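You operate a simulated robot arm through the tools that you are given. There is no shell and no other tool.

You are at the controls of a simulated robot arm. One attempt, no reset.

## Task
Key in size, rows and step from the job sheet and store them.

It is judged by the outcome, as a careful person would: the job done as asked, and still so three seconds after it is handed in. It fails if anything else is knocked over, pushed out of place, dropped, spilled or broken. Flat cloth is picked up by pressing the open fingertips on it (5 to 10 N) and closing them slowly along it; thin cloth reads only 2 to 8 mm in the jaws.

## Robot
A 6-joint arm with a two-finger gripper, fixed in place. Base frame: the origin is at the foot of the arm, x ahead of it, y to its left, z up; the work surface is at about z = 0.94. Lengths are in m, angles in degrees, forces in N, time in s.
Its first joint turns from -166.0 to 166.0 degrees. Payload 2.45 kg.
Tool frame: the origin (TCP) lies between the finger pads and is the grasp point; the fingertips stand 0.02 m ahead of it; z points along the fingers, y is the line along which they close. Largest opening 0.14 m; the body of the gripper starts 0.168 m behind the TCP.
Orientation is that of the tool frame in the base frame, as a unit quaternion [x, y, z, w]. With the fingers straight down and closing along the base's y, the tool's x points along the base's -x, its y along +y and its z along -z.

## Interface
- The arm moves only by the tool step_arm. Its argument "plan" is a list of rows, each an object of numbers (a shift or turn left out is 0, a gripper value left out holds the last): "gripper": the gripper command, from -1 (shut) to 1 (fully open), values between in proportion; "dx", "dy", "dz": the shift along the tool's x, y, z in m; "rx", "ry", "rz": the turn, a rotation vector about the tool's x, y, z in degrees. In form: [{"gripper": .., "dx": .., "dy": .., "dz": .., "rx": .., "ry": .., "rz": ..}, ...]. A call has 1 to 20 rows; each row shifts and turns the commanded pose from where the row before left it, along the tool's axes as they then stand. Rows are played at 5 a second. More than 0.05 m and 8.6 degrees between two rows, or a gripper value outside its range, and nothing of the call is played. A pose out of reach is approached as far as the arm can. The call stops where the force on the tool passes 40 N (or 10 N more than at its start, if that is more) or the arm is blocked; 0.2 s more then pass. The fingers move at their own pace (about 0.045 m/s each) and stop on an object; they squeeze with about 45 N. The grip force told is the motor's: it shows also when the fingers shut on nothing. Time passes only in rows, and 0.2 s behind the last, so rows that do not move let the fingers close. The reply holds the time, the measured pose of the TCP, the force on the tool along the base axes, the opening and the grip force, in the units named above and with some noise, with the torque about the TCP (base axes, N m) and any sound that the robot's microphone picked up, and new pictures: "show" is both (left out), scene, wrist or none.
- Cameras (640 x 400 px; columns grow to the right, rows downward): "scene" is fixed at [0.2199, 0.6491, 1.56]; the picture's right is [-0.65, -0.76, 0.00], its down [-0.44, 0.38, -0.82] and it looks along [0.62, -0.53, -0.58] (base axes); focal length 313 px, centre (320, 200). "wrist" rides on the gripper at [0.078, 0.011, -0.209] in the tool frame; the picture's right is [-0.14, 0.99, 0.00], its down [-0.92, -0.13, -0.37] and it looks along [-0.37, -0.05, 0.93] (tool axes); focal length 280 px, centre (320, 200). There is no depth. A picture from a camera that has moved, and an enlarged one, comes with that camera's place and axes in the base frame and with its lens.
- zoom(camera, box): a new picture of the part [left, top, right, bottom] of that camera's present view, enlarged. The clock stands still meanwhile.
- hand_in(): hands the job in; it is judged then, once.

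Nothing tells you positions but the pictures and the camera data. Unless the task says otherwise, let go and move clear before handing in.

The tools are called after "Emit:" as name(argument=value, ...) on one line, values as JSON. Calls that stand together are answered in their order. step_arm: Moves the arm, as the interface text tells. Its arguments: {"type":"object","properties":{"plan":{"type":"array"},"show":{"type":"string","enum":["both","scene","wrist","none"]}},"required":["plan"]} The other tools are called the same way: zoom (camera, box) takes an enlarged picture of a part of a camera's view; hand_in () hands the job in.

At the start:

```text
time_s: 0.0
ee_pos: [0.7555, 0.0822, 1.2174]
tool_rot: [0.0, 1.0, 0.001, 0.0]
wrist_force: [0.6, 0.5, 0.1]
torque: [0.0, 0.02, -0.01]
grip_width: 0.14
grip_force: 0.1
```

scene: 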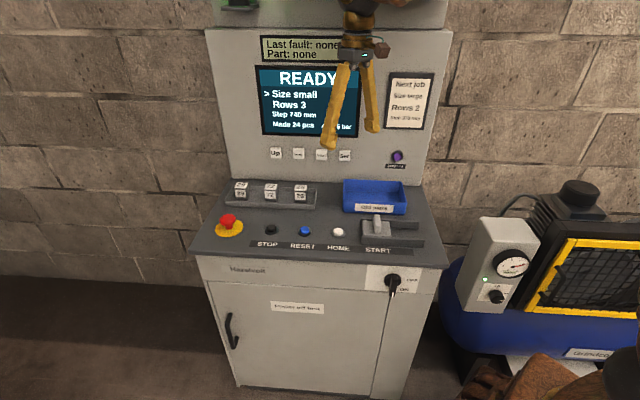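
wrist: 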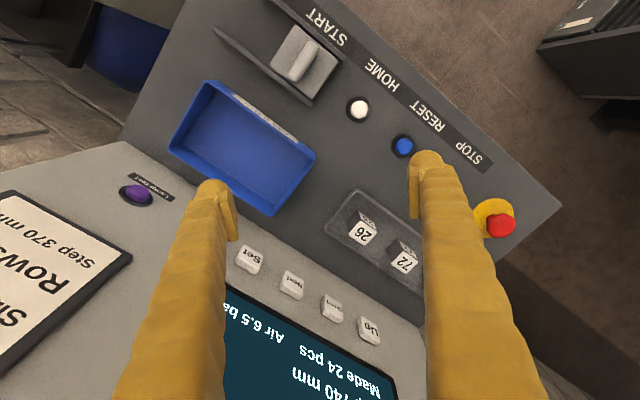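

I see a machine panel with a screen (READY, Size small, Rows 3, Step 740 mm), four keys under it and a job sheet at the right. I'll zoom in to read the sheet, the screen and the keys.

Emit:
zoom(camera="scene", box=[380, 65, 444, 135])

Emit:
zoom(camera="scene", box=[250, 30, 410, 170])

Emit:
zoom(camera="scene", box=[260, 140, 360, 170])

Emit:
zoom(camera="wrist", box=[0, 170, 140, 400])

Emit:
zoom(camera="wrist", box=[220, 220, 420, 400])

```text
5.71 times, centred on (412, 100) of scene
camera zoom: at [0.2199, 0.6491, 1.56], right [-0.65, -0.76, 0.0], down [-0.44, 0.38, -0.82], along [0.62, -0.53, -0.58], focal length 1791 px, centre (-206, 771)
```

zoom: 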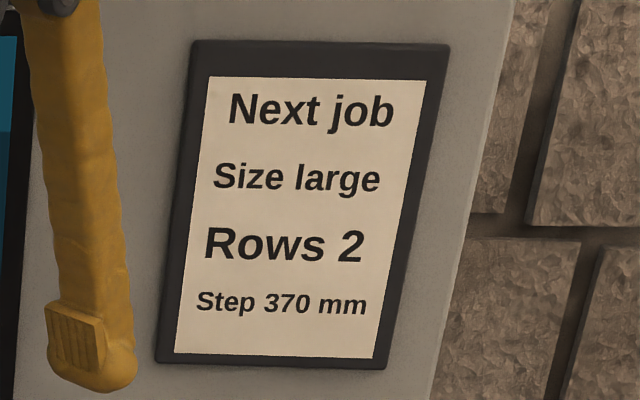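

```text
2.86 times, centred on (330, 100) of scene
camera zoom: at [0.2199, 0.6491, 1.56], right [-0.65, -0.76, 0.0], down [-0.44, 0.38, -0.82], along [0.62, -0.53, -0.58], focal length 895 px, centre (291, 486)
```

zoom: 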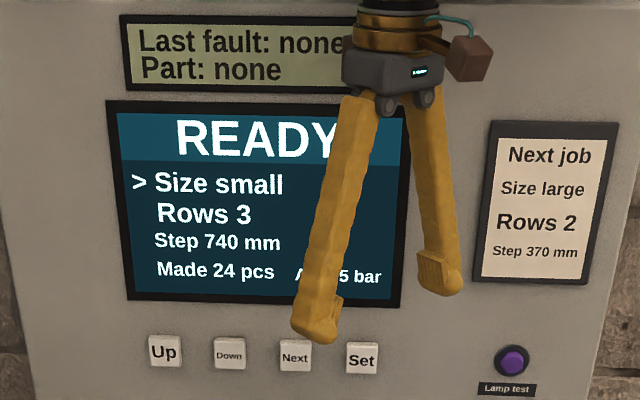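

```text
6.40 times, centred on (310, 155) of scene
camera zoom: at [0.2199, 0.6491, 1.56], right [-0.65, -0.76, 0.0], down [-0.44, 0.38, -0.82], along [0.62, -0.53, -0.58], focal length 2005 px, centre (384, 488)
```

zoom: 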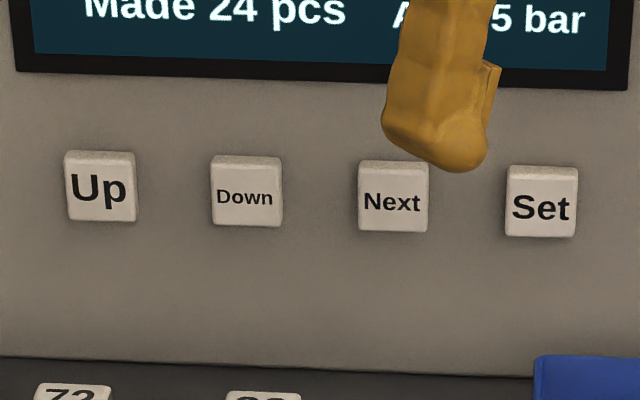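

```text
1.74 times, centred on (70, 285) of wrist
camera zoom: at [0.6763, 0.0927, 1.4259], right [0.14, 0.99, 0.0], down [0.92, -0.13, 0.37], along [0.37, -0.05, -0.93], focal length 488 px, centre (755, 52)
```

zoom: 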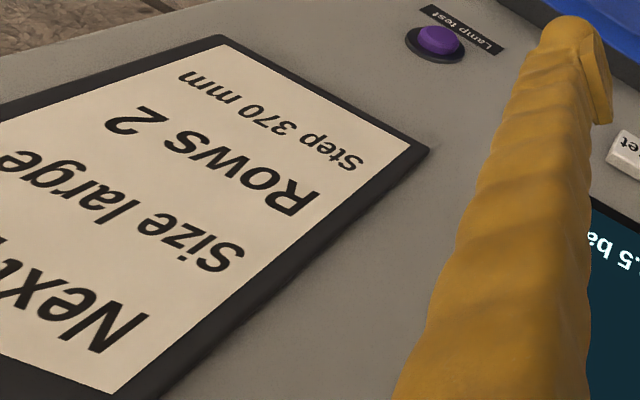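

```text
2.22 times, centred on (320, 310) of wrist
camera zoom: at [0.6763, 0.0927, 1.4259], right [0.14, 0.99, 0.0], down [0.92, -0.13, 0.37], along [0.37, -0.05, -0.93], focal length 623 px, centre (320, -44)
```

zoom: 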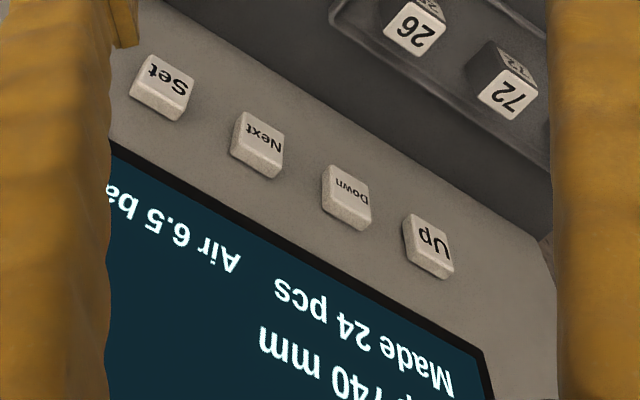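

The sheet says Size large, Rows 2, Step 370 mm, and the screen shows small, 3, 740 mm with the cursor on Size. From the two views the panel is vertical and faces about 45°. I put Up near (1.065, 0.127, 1.062) and Set near (0.90, -0.044, 1.06), with keys about 79 mm apart. I'll shut the gripper and turn the tool to face the panel.

Emit:
step_arm(plan=[{"gripper": -1, "rz": 7.4}, {"rz": 7.4}, {"rz": 7.4}, {"rz": 7.4}, {"rz": 7.4}, {"rz": 7.35}, {"dx": 0.03, "ry": -7}, {"dx": 0.03, "ry": -7}, {"ry": -7}, {"ry": -7}, {"ry": -7}, {"ry": -7}, {}])

```text
time_s: 2.8
ee_pos: [0.7122, 0.1244, 1.212]
tool_rot: [0.352, 0.864, -0.135, 0.333]
wrist_force: [0.3, -0.2, -0.6]
torque: [0.01, 0.0, -0.02]
grip_width: 0.0002
grip_force: 29.2
camera wrist: at [0.5767, 0.2698, 1.3155], right [0.76, 0.64, 0.09], down [0.22, -0.4, 0.89], along [0.6, -0.66, -0.45], focal length 280 px, centre (320, 200)
```

scene: 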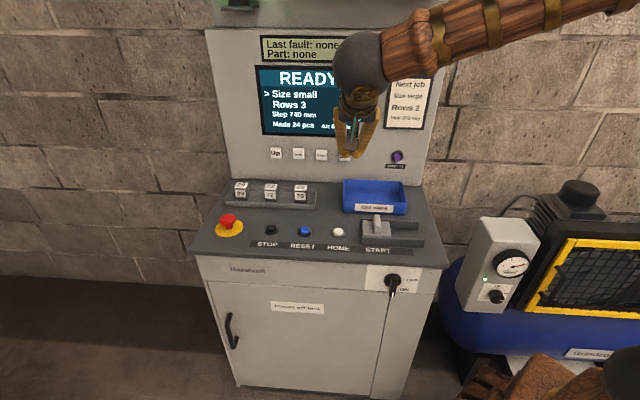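
wrist: 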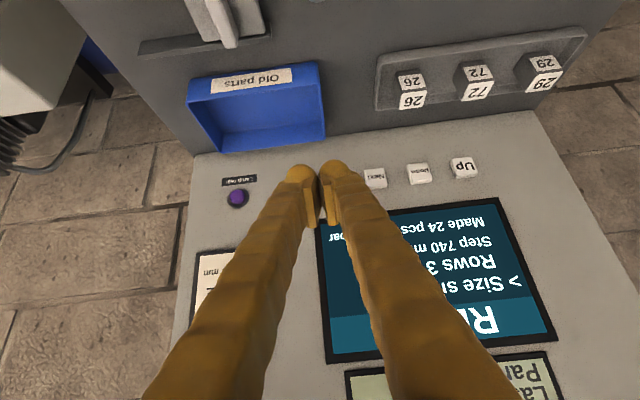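

The arm turns freely and the wrist camera now sees the screen and the keys. I'll finish the pitch, move across in front of the Up key, and measure the keys again.

Emit:
step_arm(plan=[{"ry": -7}, {"ry": -7}, {"ry": -7}, {"ry": -7}, {"dy": 0.045}, {"dy": 0.045}, {"dy": 0.045}, {"dy": 0.045}, {}])

Emit:
zoom(camera="wrist", box=[160, 60, 480, 260])

```text
time_s: 4.8
ee_pos: [0.8379, 0.2542, 1.2119]
tool_rot: [0.309, 0.758, -0.216, 0.531]
wrist_force: [-0.6, 0.2, -0.2]
torque: [0.03, -0.03, 0.02]
grip_width: 0.0
grip_force: 29.8
camera wrist: at [0.6849, 0.4182, 1.2098], right [0.73, 0.68, 0.13], down [-0.11, -0.07, 0.99], along [0.68, -0.73, 0.03], focal length 280 px, centre (320, 200)
```

scene: 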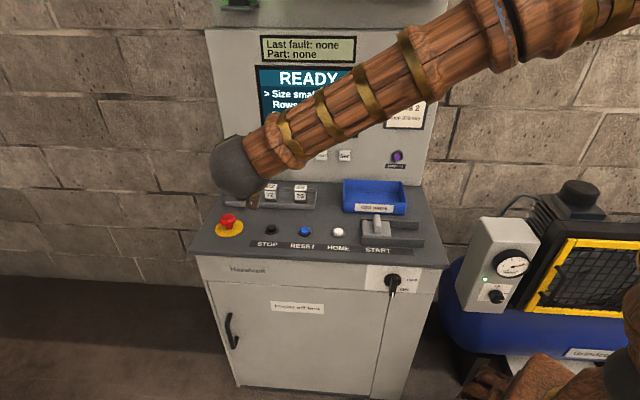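
wrist: 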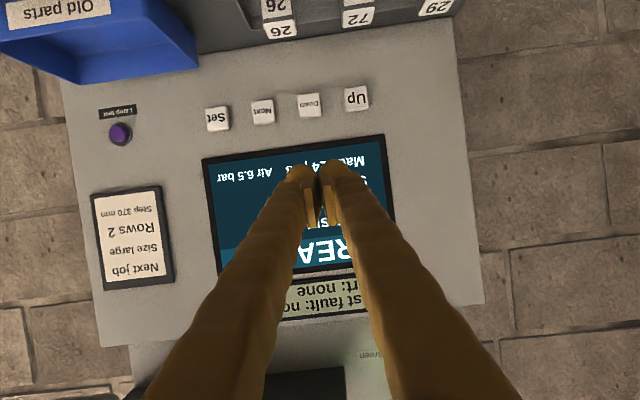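

```text
2.00 times, centred on (320, 160) of wrist
camera zoom: at [0.6849, 0.4182, 1.2098], right [0.73, 0.68, 0.13], down [-0.11, -0.07, 0.99], along [0.68, -0.73, 0.03], focal length 561 px, centre (320, 280)
```

zoom: 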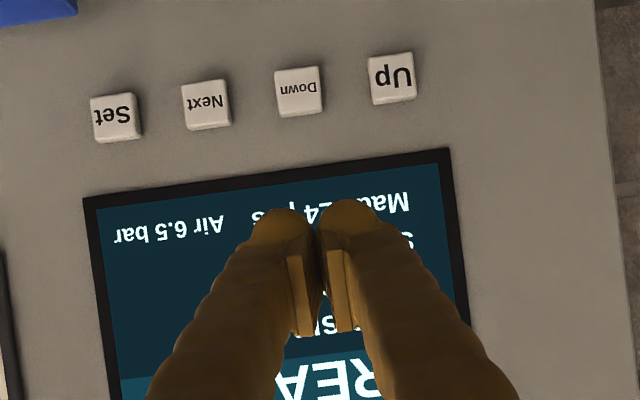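

The tool is set 20° below horizontal and the closed fingers face the panel. Combining both measurements puts Up at about (1.06, 0.13, 1.066). Next I'll lower to key height and line up with Up, still about 0.24 m short of it.

Emit:
step_arm(plan=[{"dx": 0.0347, "dz": 0.0126, "dy": 0.0169}, {"dx": 0.0347, "dz": 0.0126, "dy": 0.0169}, {"dx": 0.0347, "dz": 0.0126, "dy": 0.0169}, {"dx": 0.0347, "dz": 0.0126, "dy": 0.0169}, {}])

```text
time_s: 6.0
ee_pos: [0.8845, 0.3029, 1.0686]
tool_rot: [0.309, 0.758, -0.216, 0.532]
wrist_force: [0.6, -0.3, -0.1]
torque: [0.02, -0.03, -0.01]
grip_width: 0.0
grip_force: 29.3
camera wrist: at [0.7319, 0.4651, 1.0667], right [0.73, 0.68, 0.13], down [-0.11, -0.07, 0.99], along [0.68, -0.73, 0.03], focal length 280 px, centre (320, 200)
```

scene: 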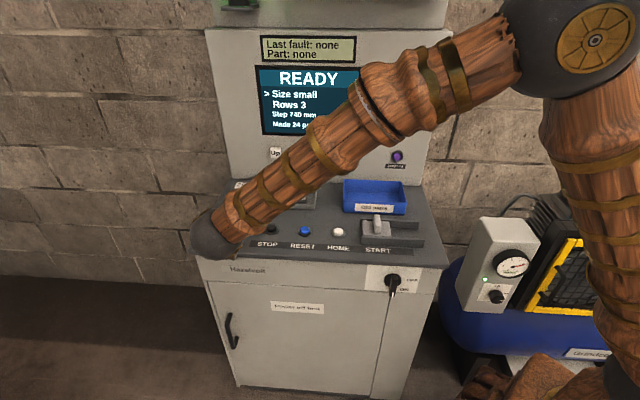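
wrist: 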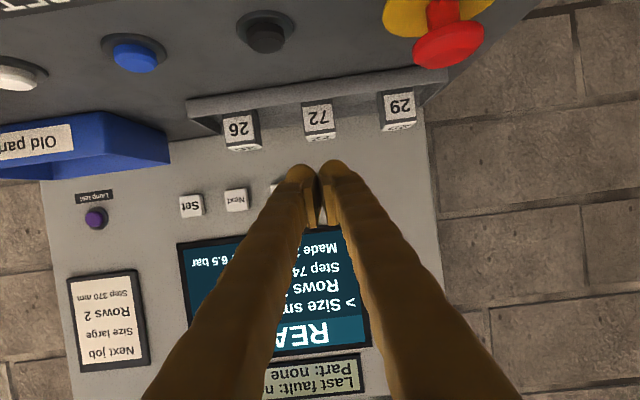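

Screen and keys are both visible from here, the fingers are lined up with Up, and the E-stop and other items are clear below. I'll go forward to about 3 cm in front of the key.

Emit:
step_arm(plan=[{"dx": -0.0157, "dz": 0.0432}, {"dx": -0.0157, "dz": 0.0432}, {"dx": -0.0157, "dz": 0.0432}, {"dx": -0.0147, "dz": 0.0409}, {}])

Emit:
zoom(camera="wrist", box=[220, 100, 420, 250])

Emit:
zoom(camera="scene", box=[190, 50, 370, 170])

```text
time_s: 7.2
ee_pos: [1.0146, 0.1745, 1.0681]
tool_rot: [0.309, 0.759, -0.216, 0.531]
wrist_force: [-0.6, 0.4, 0.3]
torque: [-0.01, -0.03, -0.01]
grip_width: 0.0
grip_force: 29.3
camera wrist: at [0.8624, 0.3374, 1.0673], right [0.72, 0.68, 0.13], down [-0.11, -0.07, 0.99], along [0.68, -0.73, 0.03], focal length 280 px, centre (320, 200)
```

scene: 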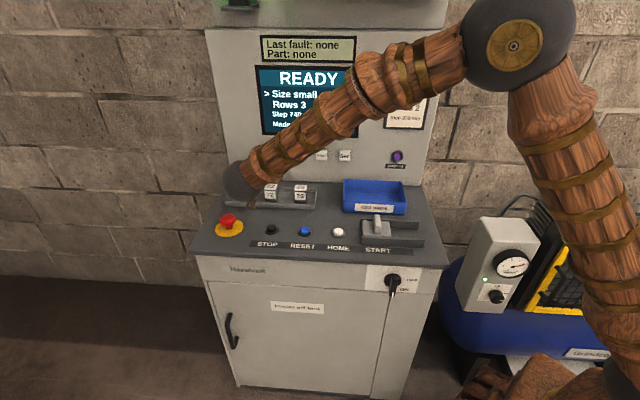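
wrist: 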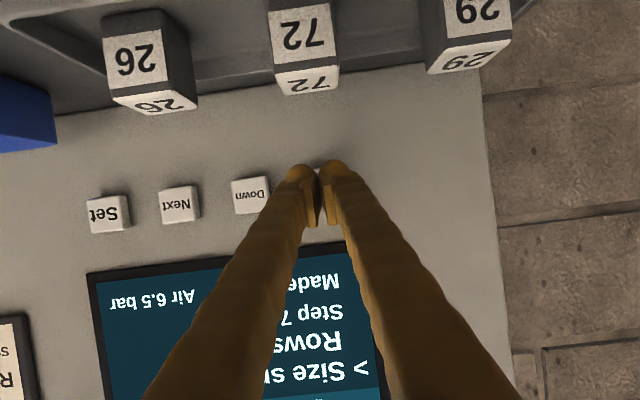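

```text
2.67 times, centred on (320, 175) of wrist
camera zoom: at [0.8624, 0.3374, 1.0673], right [0.72, 0.68, 0.13], down [-0.11, -0.07, 0.99], along [0.68, -0.73, 0.03], focal length 748 px, centre (320, 267)
```

zoom: 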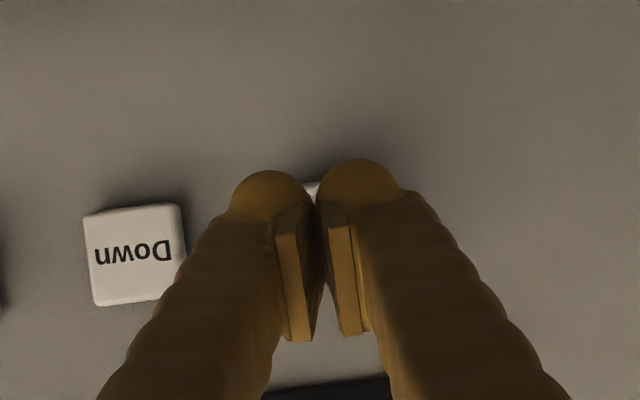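

```text
3.33 times, centred on (280, 110) of scene
camera zoom: at [0.2199, 0.6491, 1.56], right [-0.65, -0.76, 0.0], down [-0.44, 0.38, -0.82], along [0.62, -0.53, -0.58], focal length 1044 px, centre (453, 500)
```

zoom: 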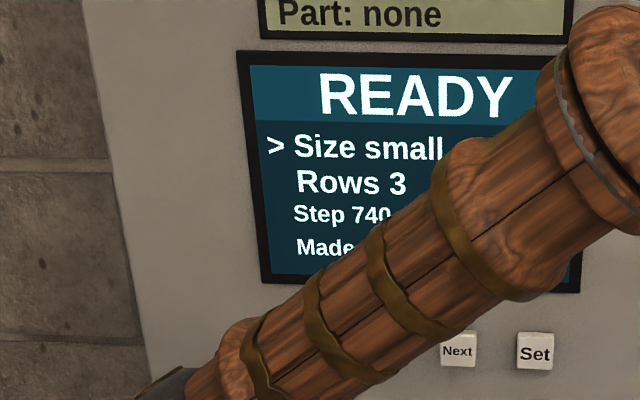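

The fingertips stand right in front of Up. I'll creep forward and watch the force and the sound.

Emit:
step_arm(plan=[{"dx": -0.0017, "dz": 0.0047}, {"dx": -0.0017, "dz": 0.0047}, {"dx": -0.0017, "dz": 0.0047}, {"dx": -0.0017, "dz": 0.0047}, {}], show="wrist")

```text
time_s: 8.4
ee_pos: [1.0299, 0.1612, 1.0666]
tool_rot: [0.309, 0.758, -0.216, 0.532]
wrist_force: [0.0, 0.0, 1.0]
torque: [0.05, 0.0, 0.02]
grip_width: 0.0
grip_force: 28.8
camera wrist: at [0.8762, 0.325, 1.0637], right [0.73, 0.68, 0.13], down [-0.11, -0.07, 0.99], along [0.68, -0.73, 0.03], focal length 280 px, centre (320, 200)
```

wrist: 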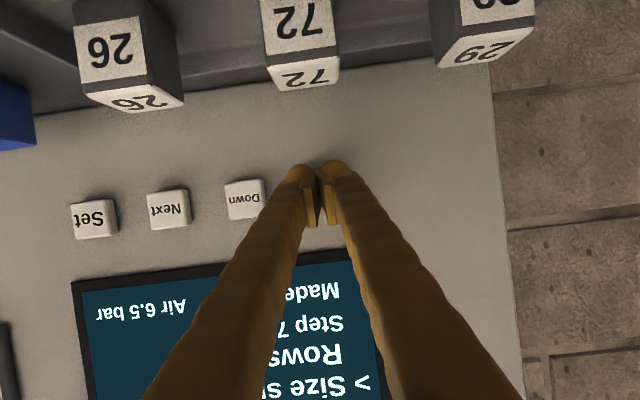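

Emit:
step_arm(plan=[{"dx": -0.001, "dz": 0.0028}, {"dx": -0.001, "dz": 0.0028}, {"dx": -0.001, "dz": 0.0028}], show="wrist")

```text
time_s: 9.2
ee_pos: [1.0358, 0.1547, 1.0662]
tool_rot: [0.31, 0.758, -0.217, 0.531]
wrist_force: [0.2, 0.8, -0.4]
torque: [0.01, -0.02, -0.02]
grip_width: 0.0
grip_force: 29.0
camera wrist: at [0.883, 0.3183, 1.0641], right [0.73, 0.68, 0.13], down [-0.11, -0.07, 0.99], along [0.68, -0.73, 0.03], focal length 280 px, centre (320, 200)
```

wrist: 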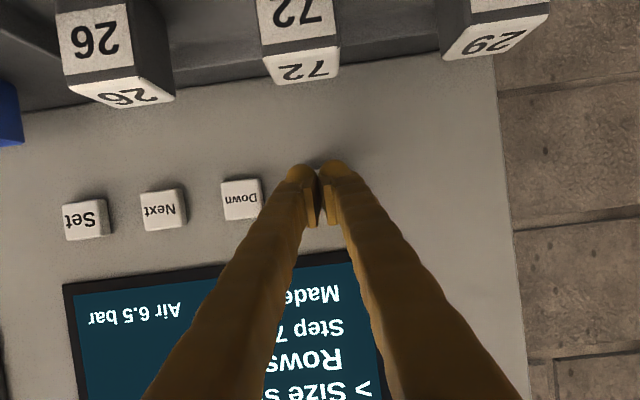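

Emit:
step_arm(plan=[{"dx": -0.0007, "dz": 0.0019}, {"dx": -0.0007, "dz": 0.0019}, {"dx": -0.0007, "dz": 0.0019}], show="none")

Emit:
step_arm(plan=[{"dx": -0.0007, "dz": 0.0019}, {"dx": -0.0007, "dz": 0.0019}], show="none")

Emit:
step_arm(plan=[{"dx": -0.0007, "dz": 0.0019}, {"dx": -0.0007, "dz": 0.0019}], show="both")

```text
time_s: 10.0
ee_pos: [1.0395, 0.1504, 1.0649]
tool_rot: [0.309, 0.759, -0.215, 0.531]
wrist_force: [0.4, -0.5, -0.7]
torque: [0.0, -0.01, 0.04]
grip_width: 0.0
grip_force: 29.7
```

```text
time_s: 10.6
ee_pos: [1.0428, 0.1476, 1.0655]
tool_rot: [0.309, 0.758, -0.217, 0.531]
wrist_force: [-0.8, -0.2, 0.8]
torque: [0.03, 0.0, 0.03]
grip_width: 0.0
grip_force: 29.5
```

```text
time_s: 11.2
ee_pos: [1.0457, 0.1452, 1.0666]
tool_rot: [0.309, 0.759, -0.216, 0.531]
wrist_force: [0.0, 0.5, -0.1]
torque: [0.0, 0.0, -0.02]
grip_width: 0.0002
grip_force: 29.5
camera wrist: at [0.8933, 0.3083, 1.0643], right [0.73, 0.68, 0.13], down [-0.11, -0.07, 0.99], along [0.68, -0.73, 0.03], focal length 280 px, centre (320, 200)
```

scene: 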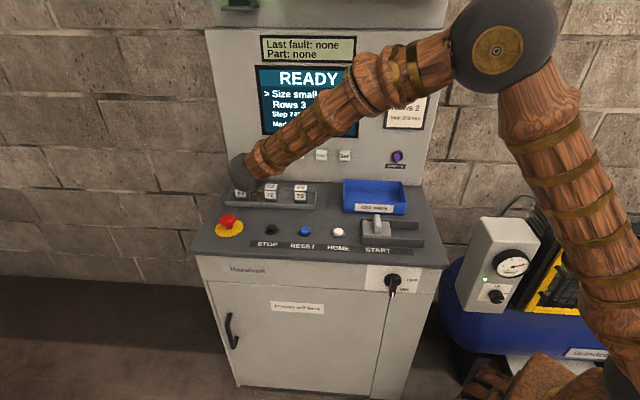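
wrist: 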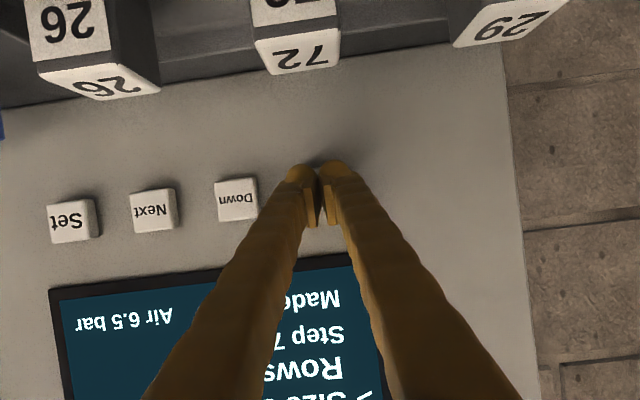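

Emit:
step_arm(plan=[{"dx": -0.0007, "dz": 0.0019}, {"dx": -0.0007, "dz": 0.0019}], show="none")

Emit:
step_arm(plan=[{"dx": -0.0007, "dz": 0.0019}, {"dx": -0.0007, "dz": 0.0019}], show="none")

Emit:
zoom(camera="wrist", box=[200, 120, 440, 270])

```text
time_s: 11.8
ee_pos: [1.0505, 0.1437, 1.0658]
tool_rot: [0.31, 0.758, -0.217, 0.531]
wrist_force: [-0.2, -0.1, -0.3]
torque: [-0.01, 0.0, 0.01]
grip_width: 0.0
grip_force: 29.0
```

```text
time_s: 12.4
ee_pos: [1.0541, 0.1382, 1.0646]
tool_rot: [0.308, 0.759, -0.215, 0.532]
wrist_force: [-2.7, 1.4, -1.0]
torque: [0.04, -0.03, -0.08]
grip_width: 0.0
grip_force: 29.3
heard: click
```

```text
2.67 times, centred on (320, 195) of wrist
camera zoom: at [0.9004, 0.3026, 1.0636], right [0.73, 0.68, 0.13], down [-0.11, -0.07, 0.99], along [0.68, -0.73, 0.03], focal length 748 px, centre (320, 213)
```

zoom: 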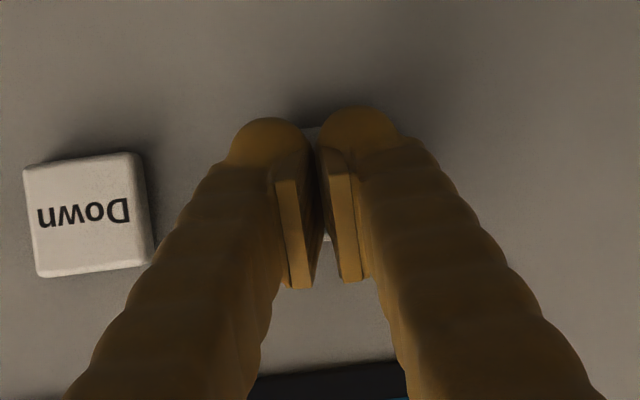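

A click was heard with about 3 N of contact, so Up was pressed. I'll back off 8 mm and read the screen.

Emit:
step_arm(plan=[{"dx": 0.0027, "dz": -0.0075}, {}], show="wrist")

Emit:
zoom(camera="scene", box=[190, 50, 370, 170])

```text
time_s: 13.0
ee_pos: [1.0473, 0.1439, 1.0653]
tool_rot: [0.309, 0.758, -0.216, 0.531]
wrist_force: [-0.8, 0.0, 0.2]
torque: [0.01, 0.0, -0.01]
grip_width: 0.0001
grip_force: 29.2
camera wrist: at [0.8943, 0.3081, 1.0638], right [0.73, 0.68, 0.13], down [-0.11, -0.07, 0.99], along [0.68, -0.73, 0.03], focal length 280 px, centre (320, 200)
```

wrist: 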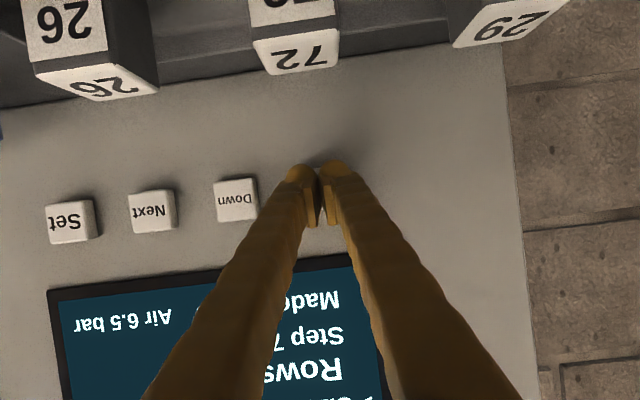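

```text
3.33 times, centred on (280, 110) of scene
camera zoom: at [0.2199, 0.6491, 1.56], right [-0.65, -0.76, 0.0], down [-0.44, 0.38, -0.82], along [0.62, -0.53, -0.58], focal length 1044 px, centre (453, 500)
```

zoom: 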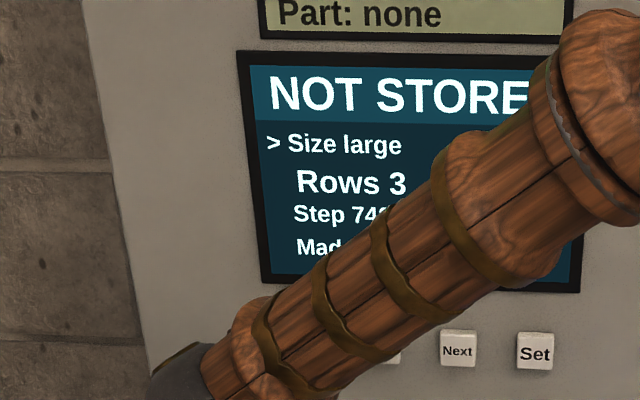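

Size now reads large, with the status NOT STORED, so one Up press did it. Next I'll move two keys over to Next, at the same height.

Emit:
step_arm(plan=[{"dx": 0.0068, "dz": -0.0188}, {"dy": -0.039}, {"dy": -0.039}, {"dy": -0.039}, {"dy": -0.039}, {}])

Emit:
zoom(camera="scene", box=[220, 50, 400, 170])

```text
time_s: 14.4
ee_pos: [0.9247, 0.0478, 1.0638]
tool_rot: [0.309, 0.759, -0.216, 0.531]
wrist_force: [-0.2, -0.5, 0.6]
torque: [-0.01, -0.01, 0.02]
grip_width: 0.0
grip_force: 29.5
camera wrist: at [0.7716, 0.2112, 1.0624], right [0.73, 0.68, 0.13], down [-0.11, -0.07, 0.99], along [0.68, -0.73, 0.03], focal length 280 px, centre (320, 200)
```

scene: 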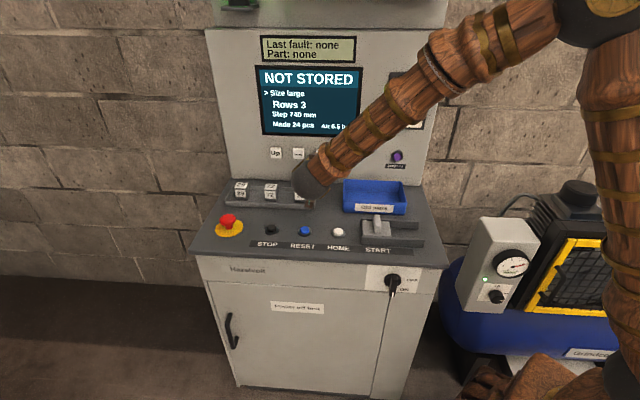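
wrist: 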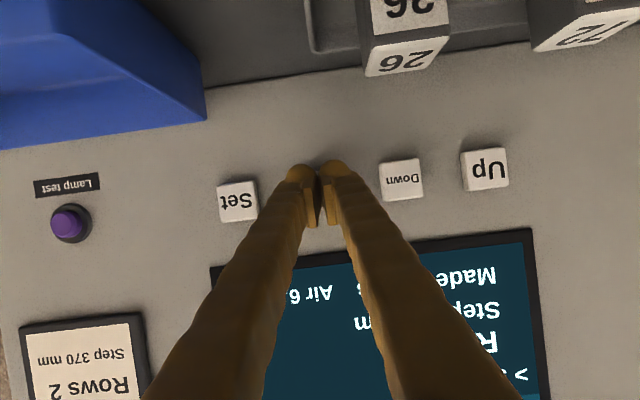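

```text
3.33 times, centred on (310, 110) of scene
camera zoom: at [0.2199, 0.6491, 1.56], right [-0.65, -0.76, 0.0], down [-0.44, 0.38, -0.82], along [0.62, -0.53, -0.58], focal length 1044 px, centre (353, 500)
```

zoom: 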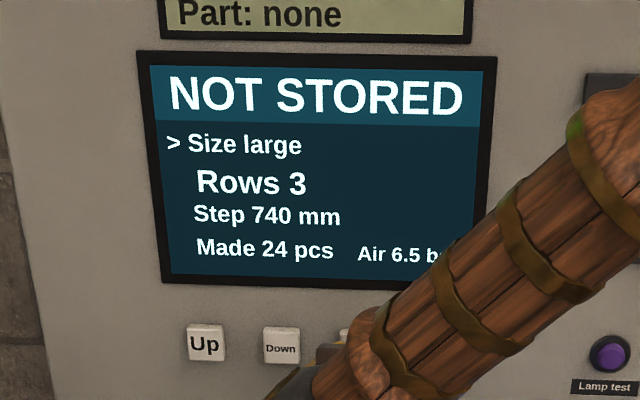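

The fingers sit midway between Set and Down, right over Next, and the whole screen can be read from here. I'll press Next once.

Emit:
step_arm(plan=[{"dx": -0.0034, "dz": 0.0094}, {"dx": -0.0034, "dz": 0.0094}, {"dx": -0.001, "dz": 0.0028}, {"dx": -0.001, "dz": 0.0028}, {"dx": -0.0007, "dz": 0.0019}, {}], show="none")

Emit:
zoom(camera="scene", box=[220, 50, 400, 170])

```text
time_s: 15.8
ee_pos: [0.9439, 0.0285, 1.0646]
tool_rot: [0.309, 0.758, -0.217, 0.532]
wrist_force: [-1.8, 4.8, -2.2]
torque: [0.02, 0.0, 0.01]
grip_width: 0.0061
grip_force: 29.8
heard: click
```

```text
3.33 times, centred on (310, 110) of scene
camera zoom: at [0.2199, 0.6491, 1.56], right [-0.65, -0.76, 0.0], down [-0.44, 0.38, -0.82], along [0.62, -0.53, -0.58], focal length 1044 px, centre (353, 500)
```

zoom: 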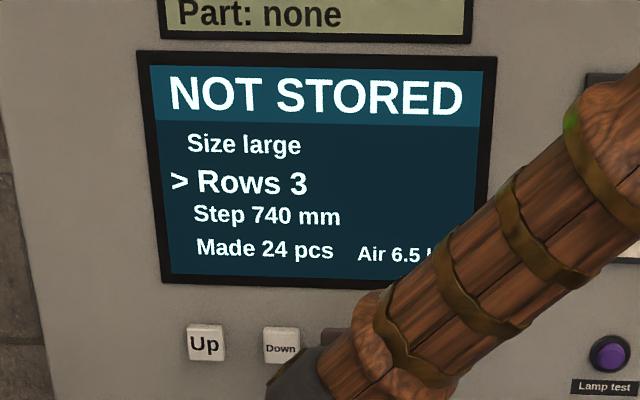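

One click, and the cursor moved to Rows. The fingers were nudged 6 mm apart by the press, so I'll back off, let them shut and move one key over to Down.

Emit:
step_arm(plan=[{"gripper": -1, "dx": 0.0029, "dz": -0.0081}, {"dx": 0.0066, "dz": -0.0182}, {"dy": 0.039}, {"dy": 0.039}, {}])

```text
time_s: 17.0
ee_pos: [0.9767, 0.1037, 1.0636]
tool_rot: [0.309, 0.758, -0.216, 0.531]
wrist_force: [0.4, 0.4, 0.1]
torque: [-0.01, 0.0, -0.01]
grip_width: 0.0001
grip_force: 29.3
camera wrist: at [0.8245, 0.2664, 1.0622], right [0.73, 0.68, 0.13], down [-0.11, -0.07, 0.99], along [0.68, -0.73, 0.03], focal length 280 px, centre (320, 200)
```

scene: 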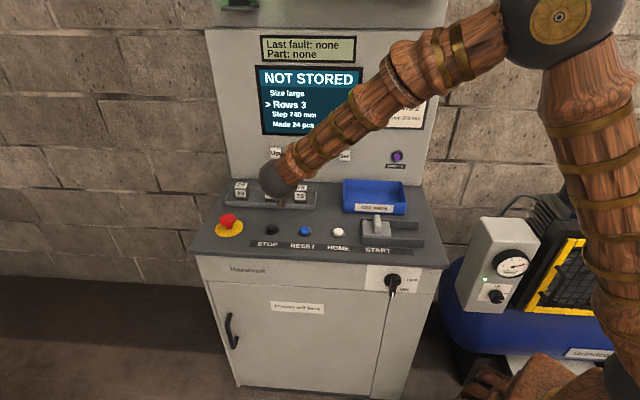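
wrist: 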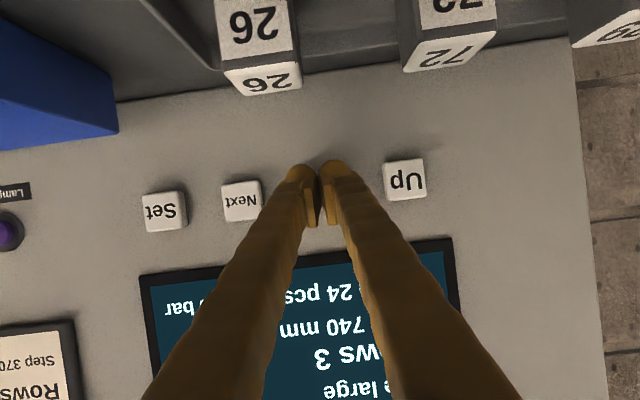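

The fingers are centred over Down. I'll press it once.

Emit:
step_arm(plan=[{"dx": -0.0034, "dz": 0.0094, "dy": 0.001}, {"dx": -0.0034, "dz": 0.0094}, {"dx": -0.001, "dz": 0.0028}, {"dx": -0.001, "dz": 0.0028}, {"dx": -0.0007, "dz": 0.0019}], show="none")

Emit:
zoom(camera="scene", box=[220, 50, 400, 170])

```text
time_s: 18.2
ee_pos: [0.9979, 0.084, 1.0656]
tool_rot: [0.308, 0.759, -0.215, 0.532]
wrist_force: [-1.6, 2.1, -0.2]
torque: [-0.02, -0.02, 0.0]
grip_width: 0.006
grip_force: 29.0
heard: click
```

```text
3.33 times, centred on (310, 110) of scene
camera zoom: at [0.2199, 0.6491, 1.56], right [-0.65, -0.76, 0.0], down [-0.44, 0.38, -0.82], along [0.62, -0.53, -0.58], focal length 1044 px, centre (353, 500)
```

zoom: 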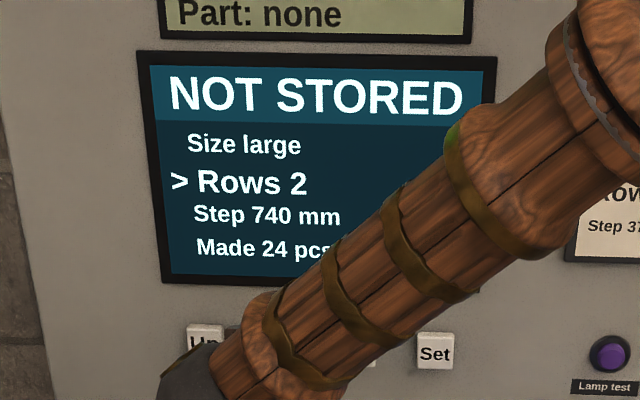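

Rows now reads 2. I'll go back to Next and press it once for Step.

Emit:
step_arm(plan=[{"dx": 0.0029, "dz": -0.0081}, {"dx": 0.0066, "dz": -0.0182}, {"dy": -0.0395}, {"dy": -0.0395}, {"dx": -0.0034, "dz": 0.0094}, {"dx": -0.0034, "dz": 0.0094}, {"dx": -0.001, "dz": 0.0028}, {"dx": -0.001, "dz": 0.0028}, {"dx": -0.0007, "dz": 0.0019}], show="none")

Emit:
zoom(camera="scene", box=[220, 50, 400, 170])

```text
time_s: 20.2
ee_pos: [0.9421, 0.0281, 1.065]
tool_rot: [0.308, 0.759, -0.215, 0.531]
wrist_force: [-1.7, 2.1, 0.7]
torque: [-0.01, 0.01, -0.02]
grip_width: 0.0059
grip_force: 29.6
heard: click
```

```text
3.33 times, centred on (310, 110) of scene
camera zoom: at [0.2199, 0.6491, 1.56], right [-0.65, -0.76, 0.0], down [-0.44, 0.38, -0.82], along [0.62, -0.53, -0.58], focal length 1044 px, centre (353, 500)
```

zoom: 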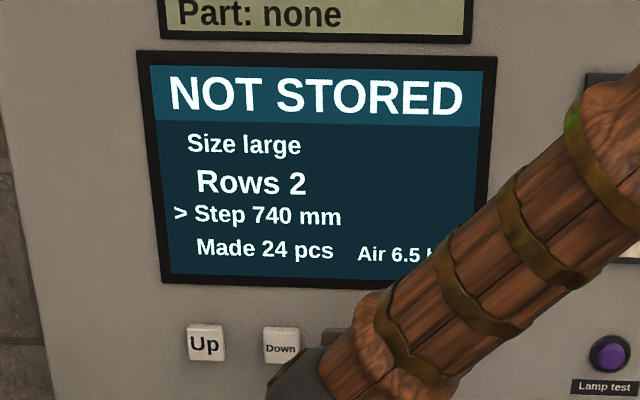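

The cursor is on Step, still at 740 mm. I'll go to Down and press once to learn the increment.

Emit:
step_arm(plan=[{"dx": 0.0029, "dz": -0.0081}, {"dx": 0.0066, "dz": -0.0182}, {"dy": 0.0395}, {"dy": 0.0395}, {"dx": -0.0034, "dz": 0.0094}, {"dx": -0.0034, "dz": 0.0094}, {"dx": -0.001, "dz": 0.0028}, {"dx": -0.001, "dz": 0.0028}, {"dx": -0.0007, "dz": 0.0019}, {"dx": 0.0029, "dz": -0.0081}], show="none")

Emit:
zoom(camera="scene", box=[220, 50, 400, 170])

```text
time_s: 22.4
ee_pos: [0.9917, 0.0896, 1.064]
tool_rot: [0.309, 0.759, -0.215, 0.531]
wrist_force: [-0.5, -0.5, 0.2]
torque: [-0.02, 0.0, 0.0]
grip_width: 0.0
grip_force: 29.6
heard: click
```

```text
3.33 times, centred on (310, 110) of scene
camera zoom: at [0.2199, 0.6491, 1.56], right [-0.65, -0.76, 0.0], down [-0.44, 0.38, -0.82], along [0.62, -0.53, -0.58], focal length 1044 px, centre (353, 500)
```

zoom: 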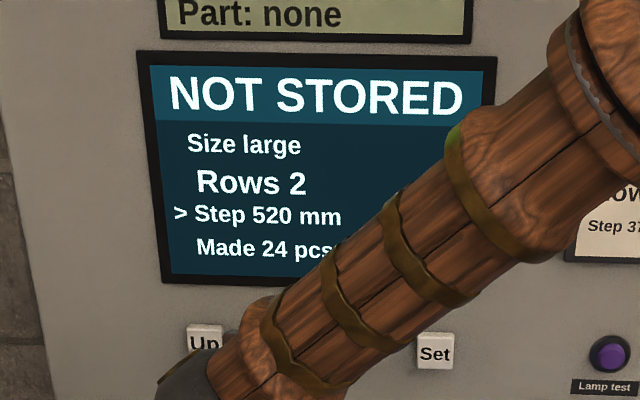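

The step went from 740 to 520, so it walks a preset list. I'll press Down once more.

Emit:
step_arm(plan=[{"dx": -0.0011, "dz": 0.0031}, {"dx": -0.0011, "dz": 0.0031}, {"dx": -0.0007, "dz": 0.0019}, {"dx": 0.0029, "dz": -0.0081}], show="none")

Emit:
zoom(camera="scene", box=[220, 50, 400, 170])

```text
time_s: 23.4
ee_pos: [0.9932, 0.0903, 1.0645]
tool_rot: [0.309, 0.759, -0.216, 0.532]
wrist_force: [-0.9, 0.2, 0.3]
torque: [0.02, 0.04, -0.02]
grip_width: 0.0001
grip_force: 29.4
heard: click
```

```text
3.33 times, centred on (310, 110) of scene
camera zoom: at [0.2199, 0.6491, 1.56], right [-0.65, -0.76, 0.0], down [-0.44, 0.38, -0.82], along [0.62, -0.53, -0.58], focal length 1044 px, centre (353, 500)
```

zoom: 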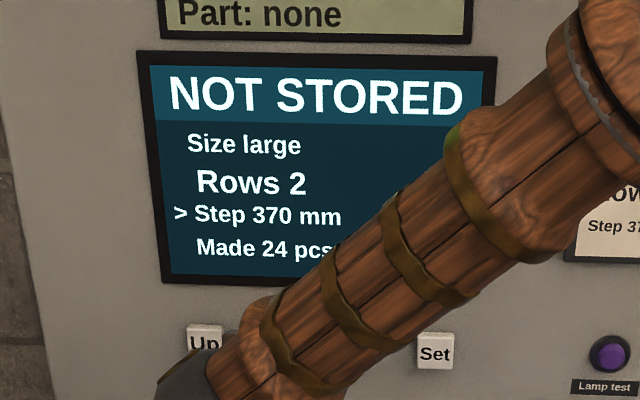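

All three values now match the sheet (large, 2, 370 mm), still not stored. I'll back off and move two keys over to Set.

Emit:
step_arm(plan=[{"dx": 0.0066, "dz": -0.0182}, {"dy": -0.0393}, {"dy": -0.0393}, {"dy": -0.0393}, {"dy": -0.0393}, {}])

```text
time_s: 24.8
ee_pos: [0.8697, -0.0104, 1.065]
tool_rot: [0.309, 0.758, -0.216, 0.532]
wrist_force: [0.0, 0.1, 0.1]
torque: [0.03, -0.01, 0.02]
grip_width: 0.0002
grip_force: 29.2
camera wrist: at [0.717, 0.1529, 1.0632], right [0.73, 0.68, 0.13], down [-0.11, -0.07, 0.99], along [0.68, -0.73, 0.03], focal length 280 px, centre (320, 200)
```

scene: 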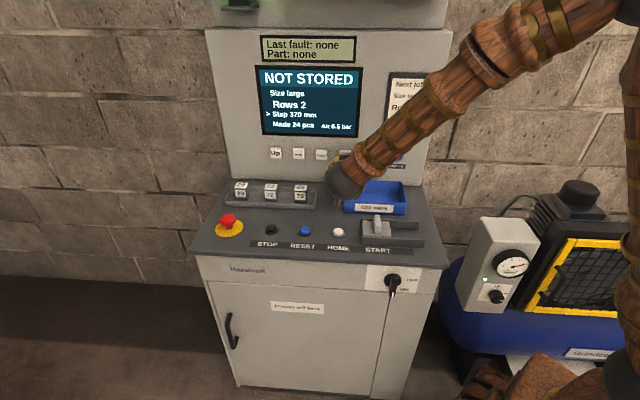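
wrist: 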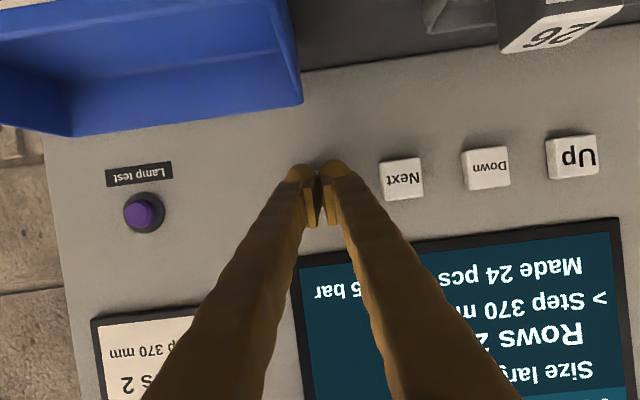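

Going by the key spacing, the fingers are centred on Set and everything else is clear. I'll press Set once.

Emit:
step_arm(plan=[{"dx": -0.0034, "dz": 0.0094}, {"dx": -0.0034, "dz": 0.0094}, {"dx": -0.001, "dz": 0.0028}, {"dx": -0.001, "dz": 0.0028}, {"dx": -0.0007, "dz": 0.0019}], show="none")

Emit:
zoom(camera="scene", box=[220, 50, 400, 170])

```text
time_s: 26.0
ee_pos: [0.888, -0.029, 1.0651]
tool_rot: [0.31, 0.758, -0.216, 0.531]
wrist_force: [-7.0, 3.1, 1.8]
torque: [-0.07, -0.05, -0.07]
grip_width: 0.0059
grip_force: 29.0
heard: click
```

```text
3.33 times, centred on (310, 110) of scene
camera zoom: at [0.2199, 0.6491, 1.56], right [-0.65, -0.76, 0.0], down [-0.44, 0.38, -0.82], along [0.62, -0.53, -0.58], focal length 1044 px, centre (353, 500)
```

zoom: 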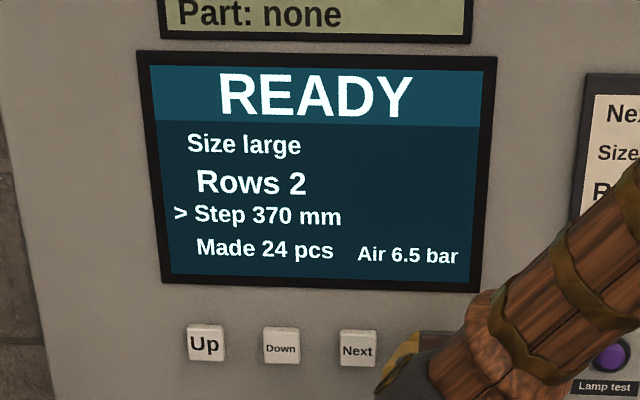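

The screen shows READY with large, 2 and 370 mm, so the values are stored. I'll back straight off, rise clear and check once more.

Emit:
step_arm(plan=[{"dx": 0.0034, "dz": -0.0094}, {"dx": 0.0132, "dz": -0.0364}, {"dx": 0.0157, "dz": -0.0432}, {"dx": 0.0157, "dz": -0.0432}, {"dx": -0.0375, "dz": -0.0136}, {"dx": -0.0375, "dz": -0.0136}, {"dx": -0.0375, "dz": -0.0136}, {}])

Emit:
zoom(camera="scene", box=[190, 20, 450, 270])

```text
time_s: 27.8
ee_pos: [0.7865, 0.0699, 1.1826]
tool_rot: [0.309, 0.758, -0.216, 0.531]
wrist_force: [-0.1, -0.4, 0.0]
torque: [-0.04, -0.03, -0.02]
grip_width: 0.0
grip_force: 29.5
camera wrist: at [0.634, 0.2329, 1.1816], right [0.73, 0.68, 0.13], down [-0.11, -0.07, 0.99], along [0.68, -0.73, 0.03], focal length 280 px, centre (320, 200)
```

scene: 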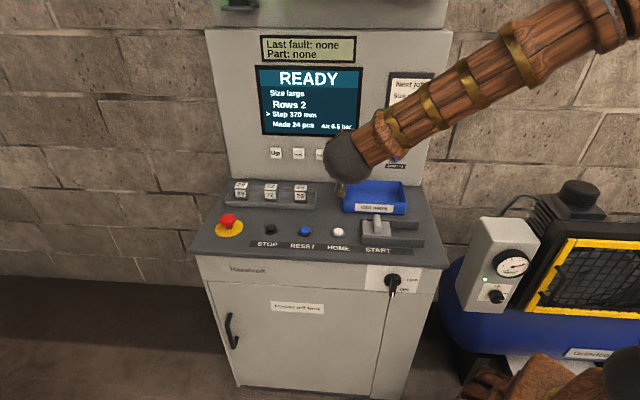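
wrist: 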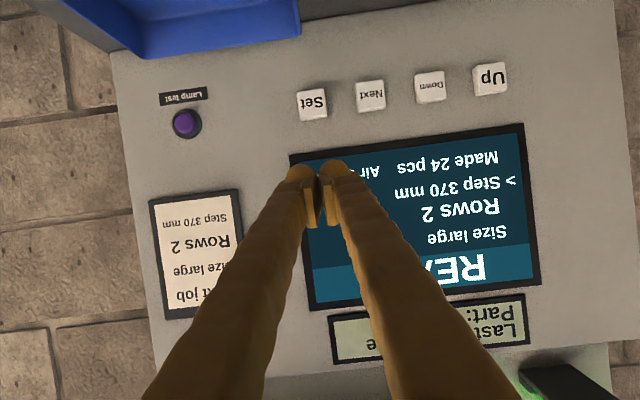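

```text
1.60 times, centred on (320, 145) of scene
camera zoom: at [0.2199, 0.6491, 1.56], right [-0.65, -0.76, 0.0], down [-0.44, 0.38, -0.82], along [0.62, -0.53, -0.58], focal length 501 px, centre (320, 288)
```

zoom: 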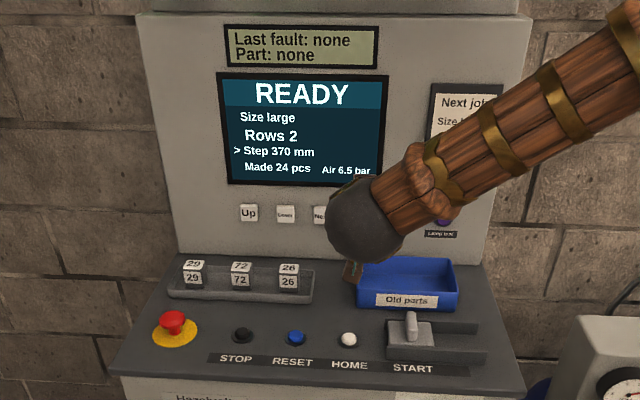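

The screen still shows READY with Size large, Rows 2 and Step 370 mm. The arm is clear and nothing else has moved, so I'm handing in.

Emit:
hand_in()

```text
The job is handed in.
```

The job sheet's values are keyed in and stored: Size large, Rows 2 and Step 370 mm. After I pressed Set, the screen went from NOT STORED back to READY with those three values showing.

I pressed only Up, Down, Next and Set, one click each time. Nothing else on the machine was touched or moved. The arm was backed well clear of the panel before I handed in.
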